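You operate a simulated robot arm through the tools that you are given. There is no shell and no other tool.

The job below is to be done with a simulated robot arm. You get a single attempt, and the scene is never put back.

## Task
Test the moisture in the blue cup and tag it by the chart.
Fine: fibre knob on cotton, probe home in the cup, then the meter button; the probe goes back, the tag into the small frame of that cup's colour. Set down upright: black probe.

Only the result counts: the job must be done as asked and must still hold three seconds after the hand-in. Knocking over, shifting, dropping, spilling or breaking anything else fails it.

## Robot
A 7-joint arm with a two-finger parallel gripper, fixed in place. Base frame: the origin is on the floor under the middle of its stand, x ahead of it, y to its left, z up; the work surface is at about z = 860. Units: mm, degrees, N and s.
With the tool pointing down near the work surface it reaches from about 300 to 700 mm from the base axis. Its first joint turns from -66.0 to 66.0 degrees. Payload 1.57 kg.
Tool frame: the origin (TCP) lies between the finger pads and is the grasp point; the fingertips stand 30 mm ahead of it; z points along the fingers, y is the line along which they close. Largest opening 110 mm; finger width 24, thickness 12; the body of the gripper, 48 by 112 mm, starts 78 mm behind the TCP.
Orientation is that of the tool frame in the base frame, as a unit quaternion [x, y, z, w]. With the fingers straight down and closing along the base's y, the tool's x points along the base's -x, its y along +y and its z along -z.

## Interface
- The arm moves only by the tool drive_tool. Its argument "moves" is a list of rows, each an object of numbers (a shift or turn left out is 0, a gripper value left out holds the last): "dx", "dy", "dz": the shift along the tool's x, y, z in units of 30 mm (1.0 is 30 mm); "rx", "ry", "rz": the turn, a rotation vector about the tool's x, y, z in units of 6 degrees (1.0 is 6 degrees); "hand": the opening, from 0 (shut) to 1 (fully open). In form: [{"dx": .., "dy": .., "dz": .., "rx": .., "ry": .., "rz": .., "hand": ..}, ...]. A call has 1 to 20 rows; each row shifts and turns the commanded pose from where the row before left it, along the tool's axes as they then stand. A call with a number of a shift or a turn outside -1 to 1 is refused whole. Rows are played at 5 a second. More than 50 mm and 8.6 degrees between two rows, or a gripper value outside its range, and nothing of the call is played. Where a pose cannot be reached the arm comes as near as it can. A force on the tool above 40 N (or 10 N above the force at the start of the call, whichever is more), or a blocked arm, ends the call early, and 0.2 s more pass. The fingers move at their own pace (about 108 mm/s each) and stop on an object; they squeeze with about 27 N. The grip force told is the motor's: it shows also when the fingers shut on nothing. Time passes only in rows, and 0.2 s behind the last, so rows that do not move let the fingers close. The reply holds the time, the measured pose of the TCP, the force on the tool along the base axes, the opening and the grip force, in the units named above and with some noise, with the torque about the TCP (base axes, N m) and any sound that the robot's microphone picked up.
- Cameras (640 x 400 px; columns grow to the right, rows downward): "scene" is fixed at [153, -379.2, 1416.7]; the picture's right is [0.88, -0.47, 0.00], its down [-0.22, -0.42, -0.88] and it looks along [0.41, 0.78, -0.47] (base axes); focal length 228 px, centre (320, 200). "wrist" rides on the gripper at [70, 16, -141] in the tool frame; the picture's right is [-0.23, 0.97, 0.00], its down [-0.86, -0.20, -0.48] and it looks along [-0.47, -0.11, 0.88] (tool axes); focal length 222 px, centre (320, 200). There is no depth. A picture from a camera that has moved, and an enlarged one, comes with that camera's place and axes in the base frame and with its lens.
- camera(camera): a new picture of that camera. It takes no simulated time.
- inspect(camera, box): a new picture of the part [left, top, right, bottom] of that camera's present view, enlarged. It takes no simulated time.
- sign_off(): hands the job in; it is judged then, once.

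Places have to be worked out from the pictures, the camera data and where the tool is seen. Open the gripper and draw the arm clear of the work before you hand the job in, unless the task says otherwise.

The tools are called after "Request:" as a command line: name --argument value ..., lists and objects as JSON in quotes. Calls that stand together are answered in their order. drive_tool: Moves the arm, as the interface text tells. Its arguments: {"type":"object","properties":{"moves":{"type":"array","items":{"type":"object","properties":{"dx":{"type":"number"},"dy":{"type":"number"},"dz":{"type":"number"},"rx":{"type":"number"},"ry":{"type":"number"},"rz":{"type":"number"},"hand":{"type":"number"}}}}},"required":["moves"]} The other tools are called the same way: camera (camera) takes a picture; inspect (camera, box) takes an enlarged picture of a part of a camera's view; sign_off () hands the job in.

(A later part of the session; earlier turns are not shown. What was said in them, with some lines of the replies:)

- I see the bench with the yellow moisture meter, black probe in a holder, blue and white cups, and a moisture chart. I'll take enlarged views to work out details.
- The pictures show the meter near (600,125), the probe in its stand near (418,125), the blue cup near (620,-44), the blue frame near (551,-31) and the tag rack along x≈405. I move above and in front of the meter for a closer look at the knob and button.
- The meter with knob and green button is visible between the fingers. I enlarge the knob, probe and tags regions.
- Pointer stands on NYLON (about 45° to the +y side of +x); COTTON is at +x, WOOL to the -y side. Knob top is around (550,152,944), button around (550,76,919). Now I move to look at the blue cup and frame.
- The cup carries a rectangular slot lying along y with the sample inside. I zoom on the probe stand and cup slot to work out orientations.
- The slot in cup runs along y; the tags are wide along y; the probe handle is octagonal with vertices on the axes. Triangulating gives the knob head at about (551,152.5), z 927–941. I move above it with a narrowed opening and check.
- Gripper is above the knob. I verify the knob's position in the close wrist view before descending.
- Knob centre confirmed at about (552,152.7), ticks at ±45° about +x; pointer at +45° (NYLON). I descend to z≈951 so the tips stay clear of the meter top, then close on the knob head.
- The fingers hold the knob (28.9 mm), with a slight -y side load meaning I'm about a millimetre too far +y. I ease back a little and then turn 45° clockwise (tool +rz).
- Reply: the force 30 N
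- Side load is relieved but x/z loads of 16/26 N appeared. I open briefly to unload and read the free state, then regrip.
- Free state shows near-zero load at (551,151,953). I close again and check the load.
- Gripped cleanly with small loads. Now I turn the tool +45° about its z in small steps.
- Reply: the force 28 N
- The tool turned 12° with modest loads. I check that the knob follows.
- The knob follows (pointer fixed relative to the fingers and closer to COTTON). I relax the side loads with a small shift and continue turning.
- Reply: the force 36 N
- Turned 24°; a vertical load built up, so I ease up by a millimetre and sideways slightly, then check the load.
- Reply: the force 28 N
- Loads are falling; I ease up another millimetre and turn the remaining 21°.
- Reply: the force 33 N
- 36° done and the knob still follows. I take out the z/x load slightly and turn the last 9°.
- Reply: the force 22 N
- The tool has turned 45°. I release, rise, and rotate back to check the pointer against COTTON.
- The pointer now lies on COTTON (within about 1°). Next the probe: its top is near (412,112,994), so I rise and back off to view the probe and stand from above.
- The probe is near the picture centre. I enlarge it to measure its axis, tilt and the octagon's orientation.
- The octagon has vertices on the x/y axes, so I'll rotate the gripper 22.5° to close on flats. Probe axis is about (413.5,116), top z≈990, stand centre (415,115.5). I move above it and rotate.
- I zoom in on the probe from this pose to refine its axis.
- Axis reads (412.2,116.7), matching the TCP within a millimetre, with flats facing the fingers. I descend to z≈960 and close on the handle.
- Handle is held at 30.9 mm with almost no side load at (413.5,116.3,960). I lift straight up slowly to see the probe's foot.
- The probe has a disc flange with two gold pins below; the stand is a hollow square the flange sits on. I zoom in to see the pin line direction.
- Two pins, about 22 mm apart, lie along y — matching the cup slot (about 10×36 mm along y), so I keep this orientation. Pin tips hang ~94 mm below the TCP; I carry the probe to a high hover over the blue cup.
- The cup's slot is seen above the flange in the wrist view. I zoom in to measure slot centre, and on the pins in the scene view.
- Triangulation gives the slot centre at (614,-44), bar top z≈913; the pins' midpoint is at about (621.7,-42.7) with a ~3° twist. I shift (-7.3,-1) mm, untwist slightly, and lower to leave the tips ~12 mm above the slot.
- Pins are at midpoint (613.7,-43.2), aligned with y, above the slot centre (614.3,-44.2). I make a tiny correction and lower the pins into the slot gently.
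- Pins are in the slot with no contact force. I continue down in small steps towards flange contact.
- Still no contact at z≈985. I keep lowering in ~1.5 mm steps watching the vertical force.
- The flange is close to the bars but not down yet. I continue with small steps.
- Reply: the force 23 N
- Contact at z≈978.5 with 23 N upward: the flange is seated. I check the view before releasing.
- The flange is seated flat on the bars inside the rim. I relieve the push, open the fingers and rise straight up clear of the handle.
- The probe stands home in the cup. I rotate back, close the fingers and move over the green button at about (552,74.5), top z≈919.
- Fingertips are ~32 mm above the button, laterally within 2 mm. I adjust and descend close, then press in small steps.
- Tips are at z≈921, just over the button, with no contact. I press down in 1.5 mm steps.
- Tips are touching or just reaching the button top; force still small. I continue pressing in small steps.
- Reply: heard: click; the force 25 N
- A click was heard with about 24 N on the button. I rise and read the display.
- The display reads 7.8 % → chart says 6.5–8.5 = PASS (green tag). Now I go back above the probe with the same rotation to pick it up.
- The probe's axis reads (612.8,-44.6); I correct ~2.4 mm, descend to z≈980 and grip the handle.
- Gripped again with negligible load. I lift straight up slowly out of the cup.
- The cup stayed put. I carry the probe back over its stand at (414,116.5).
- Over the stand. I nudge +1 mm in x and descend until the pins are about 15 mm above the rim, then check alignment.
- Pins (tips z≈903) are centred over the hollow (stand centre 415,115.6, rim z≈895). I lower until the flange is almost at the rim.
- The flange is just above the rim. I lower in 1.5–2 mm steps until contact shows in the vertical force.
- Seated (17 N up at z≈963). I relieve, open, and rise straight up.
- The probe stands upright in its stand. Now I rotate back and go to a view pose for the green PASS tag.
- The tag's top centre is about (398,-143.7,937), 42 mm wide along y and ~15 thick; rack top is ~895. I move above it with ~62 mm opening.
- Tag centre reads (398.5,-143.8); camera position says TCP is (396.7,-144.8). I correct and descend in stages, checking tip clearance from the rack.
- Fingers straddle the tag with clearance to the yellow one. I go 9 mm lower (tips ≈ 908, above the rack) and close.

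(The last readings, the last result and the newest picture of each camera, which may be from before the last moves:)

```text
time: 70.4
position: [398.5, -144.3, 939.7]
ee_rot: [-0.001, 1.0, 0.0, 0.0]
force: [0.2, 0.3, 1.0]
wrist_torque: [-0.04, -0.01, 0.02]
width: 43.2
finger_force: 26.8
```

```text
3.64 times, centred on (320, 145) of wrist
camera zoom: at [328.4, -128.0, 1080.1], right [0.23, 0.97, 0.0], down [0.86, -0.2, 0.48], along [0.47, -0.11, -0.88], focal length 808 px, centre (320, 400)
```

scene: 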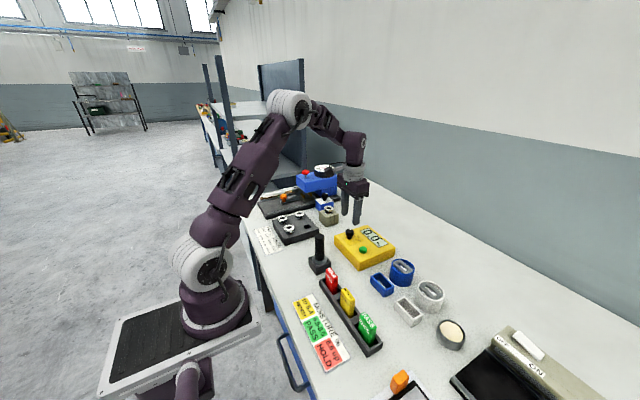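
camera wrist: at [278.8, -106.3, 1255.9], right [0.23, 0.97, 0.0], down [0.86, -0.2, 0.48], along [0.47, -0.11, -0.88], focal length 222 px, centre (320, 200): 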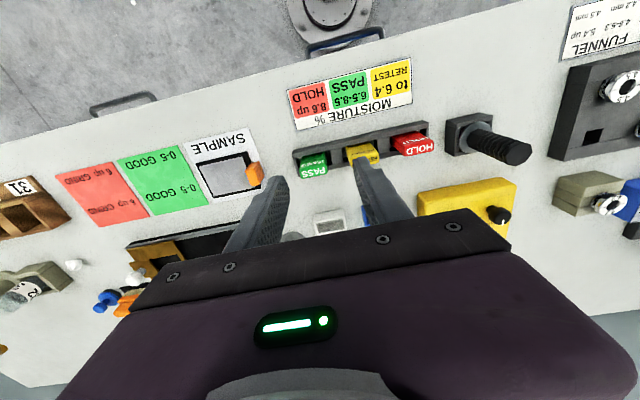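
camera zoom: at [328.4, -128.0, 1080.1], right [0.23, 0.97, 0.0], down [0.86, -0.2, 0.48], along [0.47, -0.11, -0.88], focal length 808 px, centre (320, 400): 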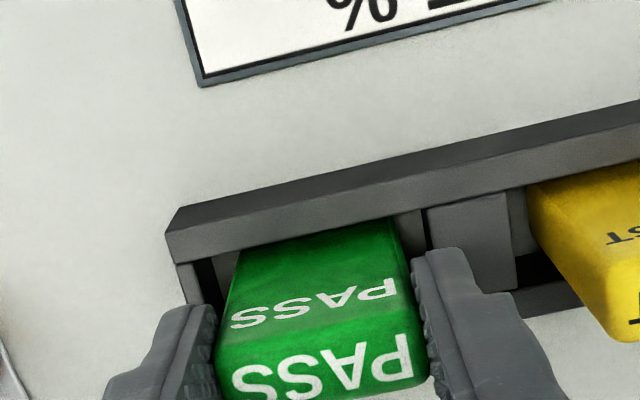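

Tag gripped at 43 mm width. I lift it straight up out of the rack.

Request:
drive_tool --moves '[{"dz": -0.15}, {"dz": -0.3}, {"dz": -0.5}, {"dz": -0.7}, {"dz": -0.7}, {"dz": -0.7}, {"dz": -0.7}, {}]'

Request:
inspect --camera "scene" --box '[330, 240, 430, 350]'

Request:
inspect --camera "wrist" --box '[250, 90, 390, 230]'

```text
time: 72.2
position: [398.9, -144.1, 1053.3]
ee_rot: [-0.001, 1.0, -0.001, 0.0]
force: [-0.2, 0.1, -0.6]
wrist_torque: [0.01, 0.0, 0.02]
width: 43.0
finger_force: 27.0
```

```text
3.64 times, centred on (380, 295) of scene
camera zoom: at [153.0, -379.2, 1416.7], right [0.88, -0.47, 0.0], down [-0.22, -0.42, -0.88], along [0.41, 0.78, -0.47], focal length 830 px, centre (102, -146)
```

zoom: 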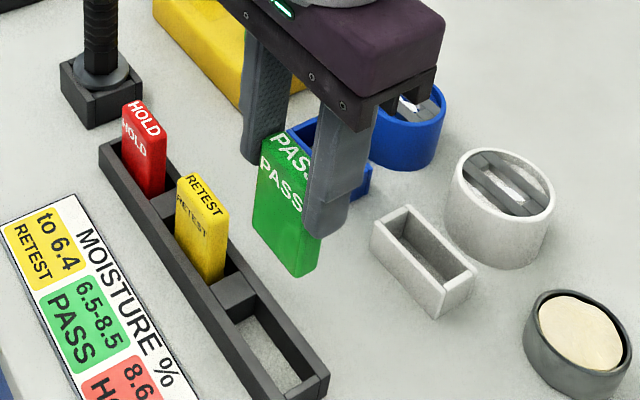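

```text
2.86 times, centred on (320, 160) of wrist
camera zoom: at [329.1, -127.0, 1193.9], right [0.23, 0.97, 0.0], down [0.86, -0.2, 0.48], along [0.47, -0.11, -0.88], focal length 635 px, centre (320, 314)
```

zoom: 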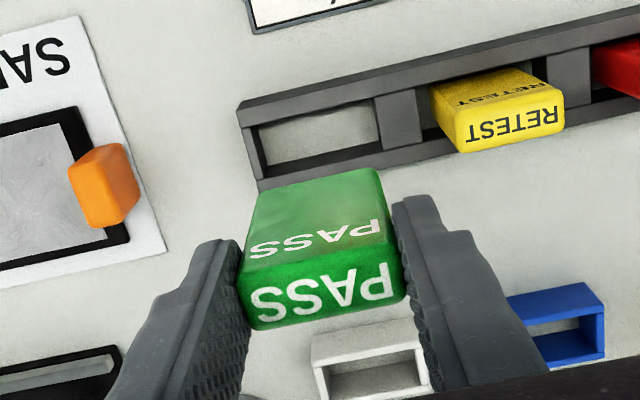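

The tag is held upright (bottom ≈70 mm below the TCP). I move to hover above the blue frame, estimated near (551,-31), to measure it.

Request:
drive_tool --moves '[{"dx": -0.5, "dy": 0.375, "dz": -0.1}, {"dx": -0.84, "dy": 0.625, "dz": -0.05}, {"dx": -0.84, "dy": 0.625, "dz": -0.05}, {"dx": -0.84, "dy": 0.625, "dz": -0.05}, {"dx": -0.84, "dy": 0.625, "dz": -0.05}, {"dx": -0.84, "dy": 0.625}, {"dx": -0.36, "dy": 0.25}, {}, {}]'

Request:
camera --camera "wrist"

Request:
inspect --camera "wrist" --box '[260, 90, 380, 180]'

Request:
inspect --camera "scene" --box '[360, 220, 420, 310]'

```text
time: 74.2
position: [553.0, -30.6, 1063.3]
ee_rot: [-0.001, 1.0, 0.0, 0.0]
force: [0.0, 0.0, 0.3]
wrist_torque: [0.02, 0.01, -0.04]
width: 43.1
finger_force: 27.0
```

```text
taken
camera wrist: at [482.9, -14.5, 1204.4], right [0.23, 0.97, 0.0], down [0.86, -0.2, 0.48], along [0.47, -0.11, -0.88], focal length 222 px, centre (320, 200)
```

wrist: 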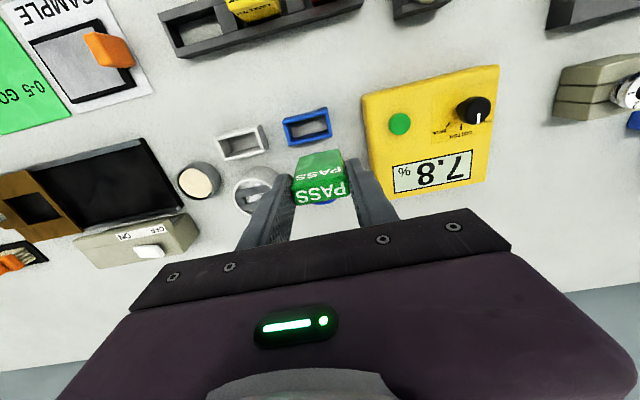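

```text
4.44 times, centred on (320, 135) of wrist
camera zoom: at [482.9, -14.5, 1204.4], right [0.23, 0.97, 0.0], down [0.86, -0.2, 0.48], along [0.47, -0.11, -0.88], focal length 987 px, centre (320, 489)
```

zoom: 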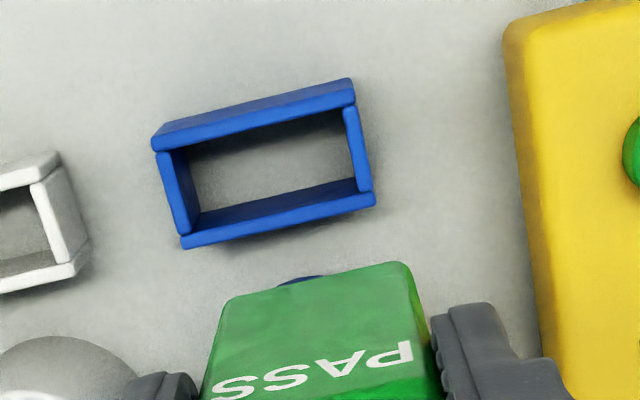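

```text
4.44 times, centred on (390, 265) of scene
camera zoom: at [153.0, -379.2, 1416.7], right [0.88, -0.47, 0.0], down [-0.22, -0.42, -0.88], along [0.41, 0.78, -0.47], focal length 1014 px, centre (9, -89)
```

zoom: 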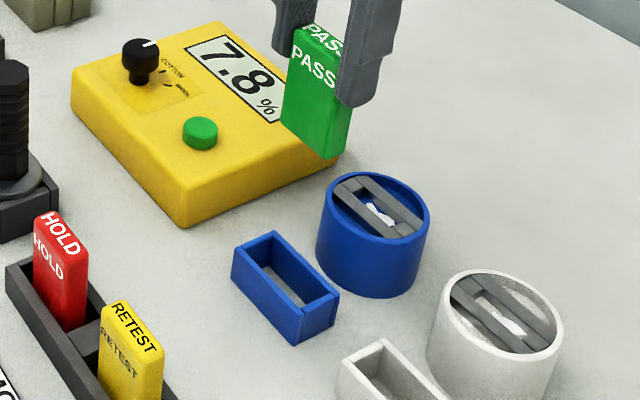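

I zoom in more on the frame from both cameras to find the rim corners.

Request:
inspect --camera "wrist" --box '[285, 100, 350, 150]'

Request:
inspect --camera "scene" --box '[365, 265, 400, 302]'

```text
8.00 times, centred on (318, 125) of wrist
camera zoom: at [482.9, -14.5, 1204.4], right [0.23, 0.97, 0.0], down [0.86, -0.2, 0.48], along [0.47, -0.11, -0.88], focal length 1777 px, centre (340, 800)
```

zoom: 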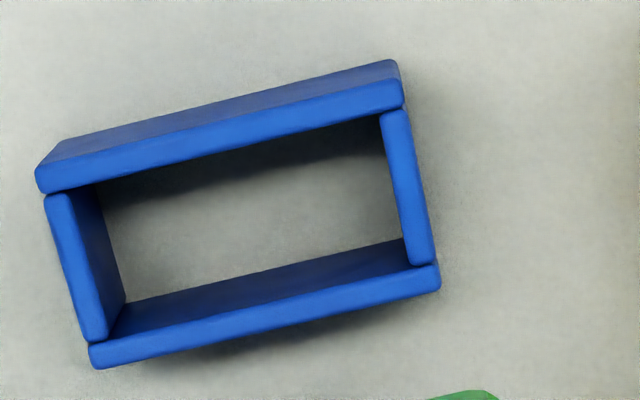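

```text
10.81 times, centred on (382, 284) of scene
camera zoom: at [153.0, -379.2, 1416.7], right [0.88, -0.47, 0.0], down [-0.22, -0.42, -0.88], along [0.41, 0.78, -0.47], focal length 2467 px, centre (-356, -703)
```

zoom: 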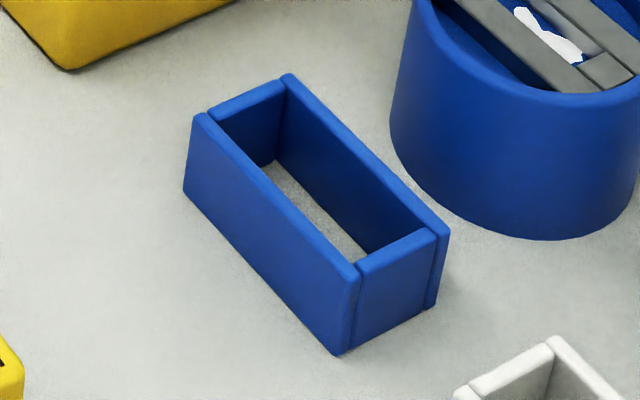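

The frame's centre works out to (536.8,-44.2), rim z≈894, inside about 54×25 mm – comfortable for the 43×15 mm tag. I shift over it and descend to just above the rim.

Request:
drive_tool --moves '[{"dx": 0.27, "dy": -0.225}, {"dx": 0.27, "dy": -0.225}, {"dz": 0.8}, {"dz": 0.8}, {"dz": 0.7}, {}, {}]'

Request:
inspect --camera "scene" --box '[360, 245, 410, 305]'

Request:
inspect --camera "wrist" --box '[260, 90, 380, 180]'

```text
time: 75.8
position: [537.0, -42.6, 990.7]
ee_rot: [-0.001, 1.0, 0.0, 0.001]
force: [-0.1, -0.3, -0.6]
wrist_torque: [-0.01, -0.03, 0.0]
width: 42.9
finger_force: 26.6
```

```text
6.67 times, centred on (385, 275) of scene
camera zoom: at [153.0, -379.2, 1416.7], right [0.88, -0.47, 0.0], down [-0.22, -0.42, -0.88], along [0.41, 0.78, -0.47], focal length 1521 px, centre (-113, -300)
```

zoom: 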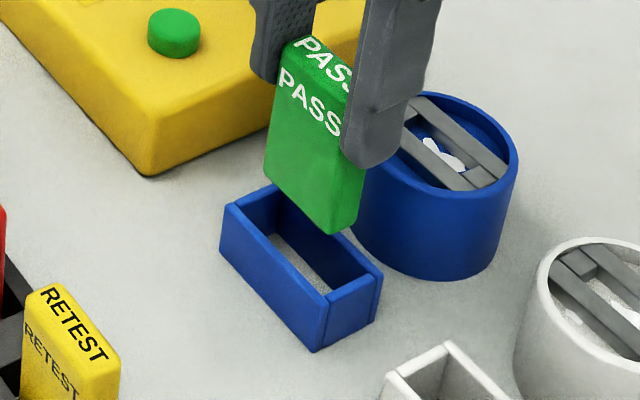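

```text
4.44 times, centred on (320, 135) of wrist
camera zoom: at [466.6, -26.9, 1132.0], right [0.23, 0.97, 0.0], down [0.86, -0.2, 0.48], along [0.47, -0.11, -0.88], focal length 987 px, centre (320, 489)
```

zoom: 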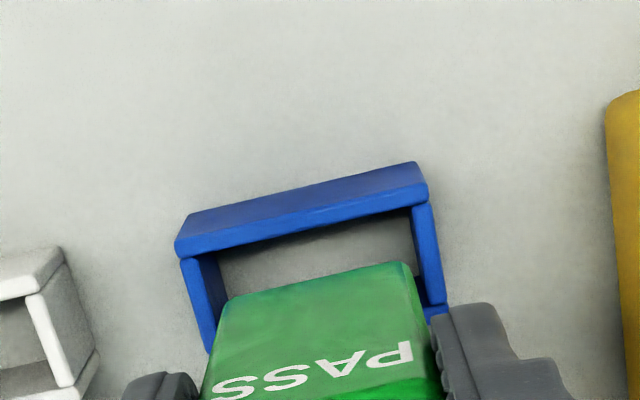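

Tag bottom is ~26 mm above the rim, tag centre (537.5,-43.2) vs frame (536.8,-44.2) with ±5 mm play. I nudge 1 mm in y and lower into the frame.

Request:
drive_tool --moves '[{"dx": 0.015, "dy": -0.033}, {"dz": 0.4}, {"dz": 0.4}, {"dz": 0.2}, {}]'

Request:
inspect --camera "scene" --box '[360, 245, 410, 305]'

```text
time: 77.0
position: [534.2, -44.2, 962.4]
ee_rot: [-0.001, 1.0, 0.0, 0.0]
force: [-0.1, -0.4, -0.5]
wrist_torque: [0.05, -0.01, 0.0]
width: 42.8
finger_force: 27.5
```

```text
6.67 times, centred on (385, 275) of scene
camera zoom: at [153.0, -379.2, 1416.7], right [0.88, -0.47, 0.0], down [-0.22, -0.42, -0.88], along [0.41, 0.78, -0.47], focal length 1521 px, centre (-113, -300)
```

zoom: 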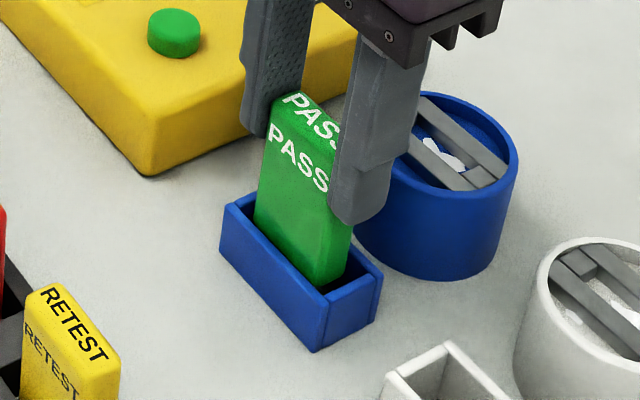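

The tag's lower end is in the frame, free of contact. I continue lowering toward the bench.

Request:
drive_tool --moves '[{"dz": 0.25}, {"dz": 0.25}, {"dz": 0.2}, {}]'

Request:
inspect --camera "scene" --box '[360, 245, 410, 305]'

```text
time: 78.0
position: [534.7, -44.6, 940.5]
ee_rot: [-0.001, 1.0, 0.0, 0.0]
force: [0.2, 0.5, -0.5]
wrist_torque: [-0.02, 0.02, 0.02]
width: 43.0
finger_force: 27.3
```

```text
6.67 times, centred on (385, 275) of scene
camera zoom: at [153.0, -379.2, 1416.7], right [0.88, -0.47, 0.0], down [-0.22, -0.42, -0.88], along [0.41, 0.78, -0.47], focal length 1521 px, centre (-113, -300)
```

zoom: 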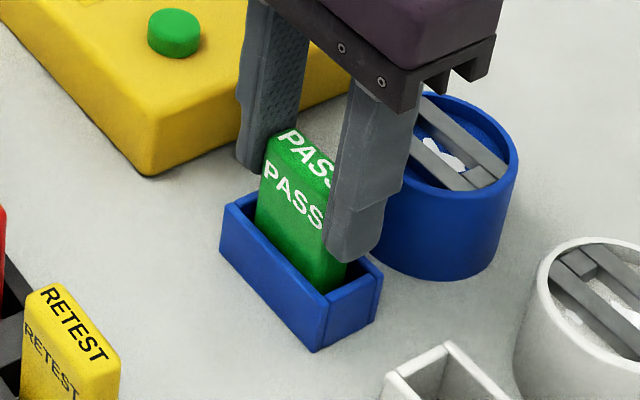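

Bottom is ~9 mm above the bench. I lower in small steps until I feel contact.

Request:
drive_tool --moves '[{"dz": 0.08}, {"dz": 0.07}, {"dz": 0.05}, {}]'

```text
time: 79.0
position: [535.6, -45.2, 935.3]
ee_rot: [-0.001, 1.0, 0.0, 0.002]
force: [3.5, 3.2, 25.2]
wrist_torque: [0.16, -0.33, -0.02]
width: 43.1
finger_force: 27.4
```

Contact with 25 N at z≈935. I look to confirm the tag is resting on the bench inside the frame.

Request:
inspect --camera "scene" --box '[365, 250, 405, 300]'

Request:
inspect --camera "wrist" --box '[260, 90, 380, 180]'

```text
8.00 times, centred on (385, 275) of scene
camera zoom: at [152.7, -379.1, 1416.8], right [0.88, -0.47, 0.0], down [-0.22, -0.42, -0.88], along [0.41, 0.78, -0.47], focal length 1825 px, centre (-200, -400)
```

zoom: 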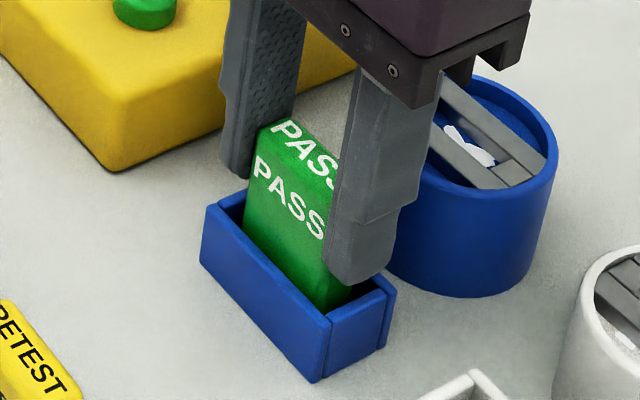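

```text
4.44 times, centred on (320, 135) of wrist
camera zoom: at [464.7, -28.6, 1076.6], right [0.23, 0.97, 0.0], down [0.85, -0.2, 0.48], along [0.47, -0.11, -0.88], focal length 987 px, centre (320, 489)
```

zoom: 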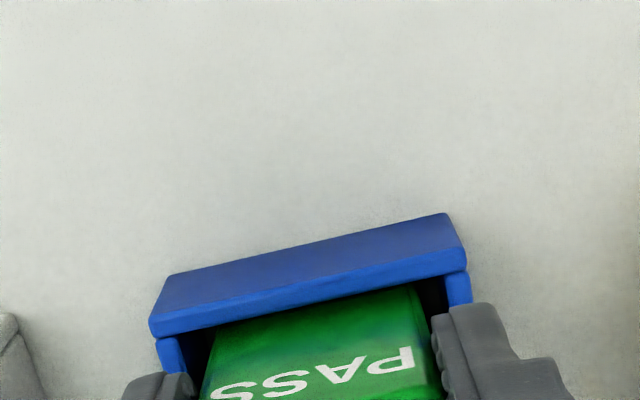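

Fingertips clear the rim, and the tag sits inside on the bench. I relieve the push, open gently, and rise.

Request:
drive_tool --moves '[{"dz": -0.03}, {}, {"hand": 0.43}, {"hand": 0.5}, {}, {"dz": -0.4}, {"dz": -0.8}, {"dz": -0.9}, {"dz": -0.9}, {"dz": -0.9}, {"dz": -0.9}, {}]'

Request:
inspect --camera "scene" --box '[360, 240, 420, 310]'

Request:
inspect --camera "wrist" --box '[260, 90, 380, 180]'

```text
time: 81.6
position: [535.5, -44.9, 1078.7]
ee_rot: [-0.002, 1.0, 0.0, 0.0]
force: [-0.6, 0.3, 0.0]
wrist_torque: [0.0, 0.0, 0.0]
width: 55.0
finger_force: 0.1
```

```text
5.71 times, centred on (390, 275) of scene
camera zoom: at [153.0, -379.2, 1416.7], right [0.88, -0.47, 0.0], down [-0.22, -0.42, -0.88], along [0.41, 0.78, -0.47], focal length 1304 px, centre (-80, -229)
```

zoom: 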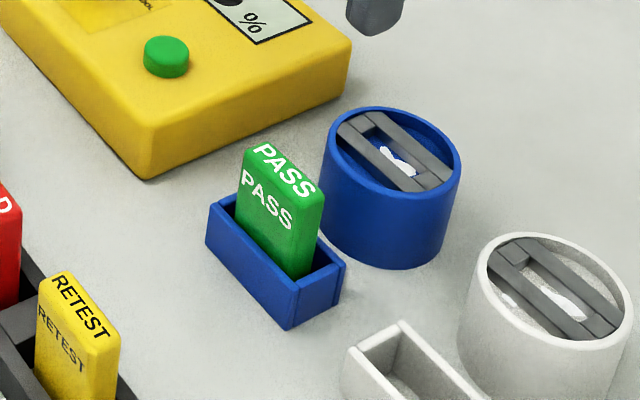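

```text
4.44 times, centred on (320, 135) of wrist
camera zoom: at [464.2, -28.8, 1219.9], right [0.23, 0.97, 0.0], down [0.86, -0.2, 0.48], along [0.47, -0.11, -0.88], focal length 987 px, centre (320, 489)
```

zoom: 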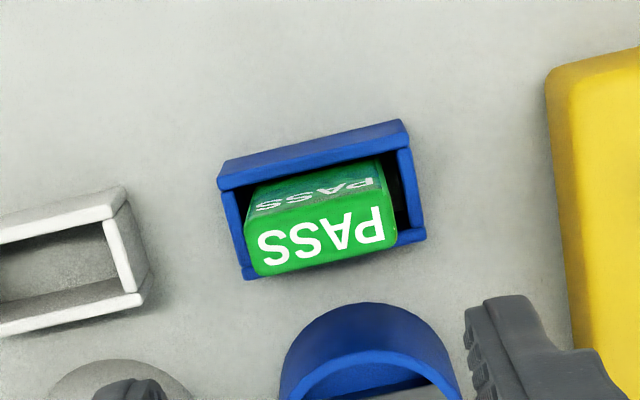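

The green PASS tag stands in the blue frame. I draw the arm up and back clear of the work, with the gripper open, and check the whole scene.

Request:
drive_tool --moves '[{"dz": -0.9}, {"dz": -0.9}, {"dz": -0.9}, {"dz": -0.9, "dx": 0.6}, {"dz": -0.9, "dx": 0.8, "hand": 1.0}, {"dz": -0.9, "dx": 0.8}, {"dx": 0.8, "dz": -0.5}, {"dx": 0.8}, {}, {}]'

Request:
camera --camera "scene"

Request:
inspect --camera "scene" --box '[290, 210, 450, 340]'

Request:
inspect --camera "scene" --box '[330, 215, 405, 270]'

Request:
camera --camera "wrist"

```text
time: 83.8
position: [419.0, -47.0, 1256.3]
ee_rot: [-0.001, 1.0, 0.0, -0.001]
force: [-0.4, 0.3, -0.8]
wrist_torque: [-0.01, 0.01, -0.02]
width: 110.0
finger_force: 0.1
```

```text
taken
```

scene: 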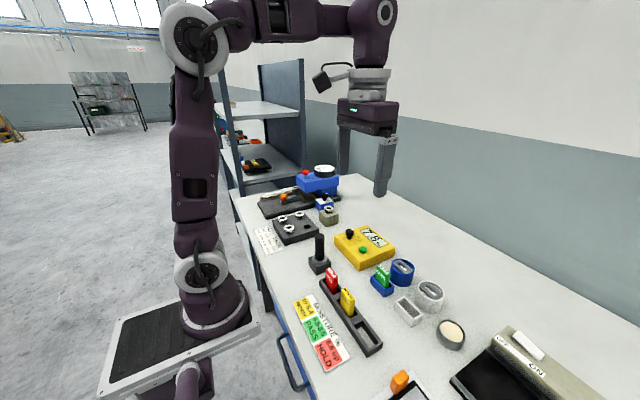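

```text
3.08 times, centred on (370, 275) of scene
camera zoom: at [153.0, -379.2, 1416.7], right [0.88, -0.47, 0.0], down [-0.22, -0.42, -0.88], along [0.41, 0.78, -0.47], focal length 702 px, centre (166, -31)
```

zoom: 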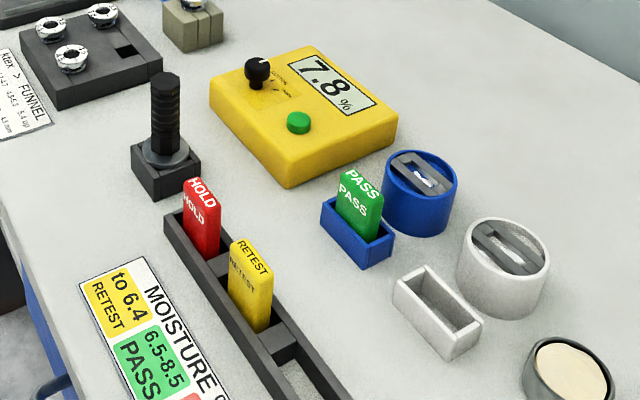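

```text
7.27 times, centred on (368, 242) of scene
camera zoom: at [153.0, -379.2, 1416.7], right [0.88, -0.47, 0.0], down [-0.22, -0.42, -0.88], along [0.41, 0.78, -0.47], focal length 1660 px, centre (-26, -109)
```

zoom: 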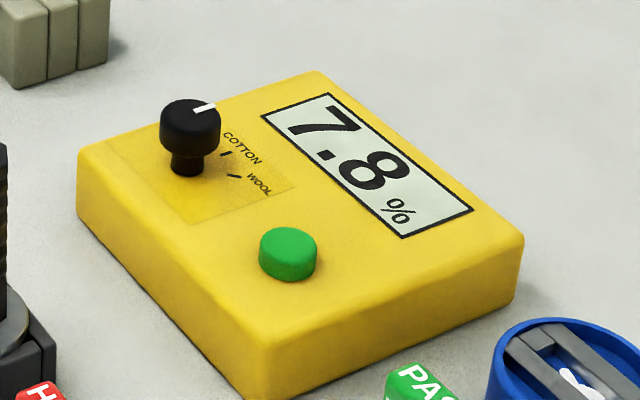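

```text
taken
camera wrist: at [348.2, -30.3, 1396.0], right [0.23, 0.97, 0.0], down [0.86, -0.2, 0.48], along [0.47, -0.11, -0.88], focal length 222 px, centre (320, 200)
```

wrist: 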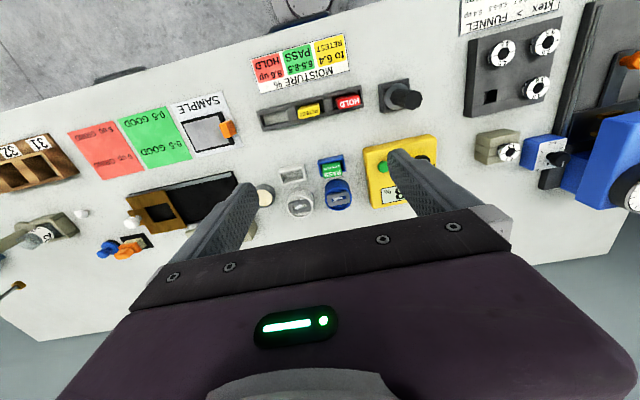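

Final check: the knob is on COTTON, the display reads 7.8 %, and the probe is upright in its stand. The green PASS tag is in the blue frame, everything else is in place, and the arm is clear with the gripper open. I hand the job in.

Request:
sign_off

```text
The job is handed in.
```

I tested the blue cup at 7.8 % moisture, which the chart reads as PASS (6.5–8.5), and put the green PASS tag in the small blue frame.

- **Fibre knob:** it stood on NYLON; I turned it to COTTON, and it now points within about 1° of the mark.
- **Test:** I seated the probe fully in the blue cup, then pressed the meter button, which clicked.
- **Probe:** the black probe is back in its stand, upright.
- **Rest of the bench:** in the last pictures nothing else had moved. The gripper is open and the arm is clear of the work.

The job is handed in; the reply only confirmed receipt, so I have no verdict on it.
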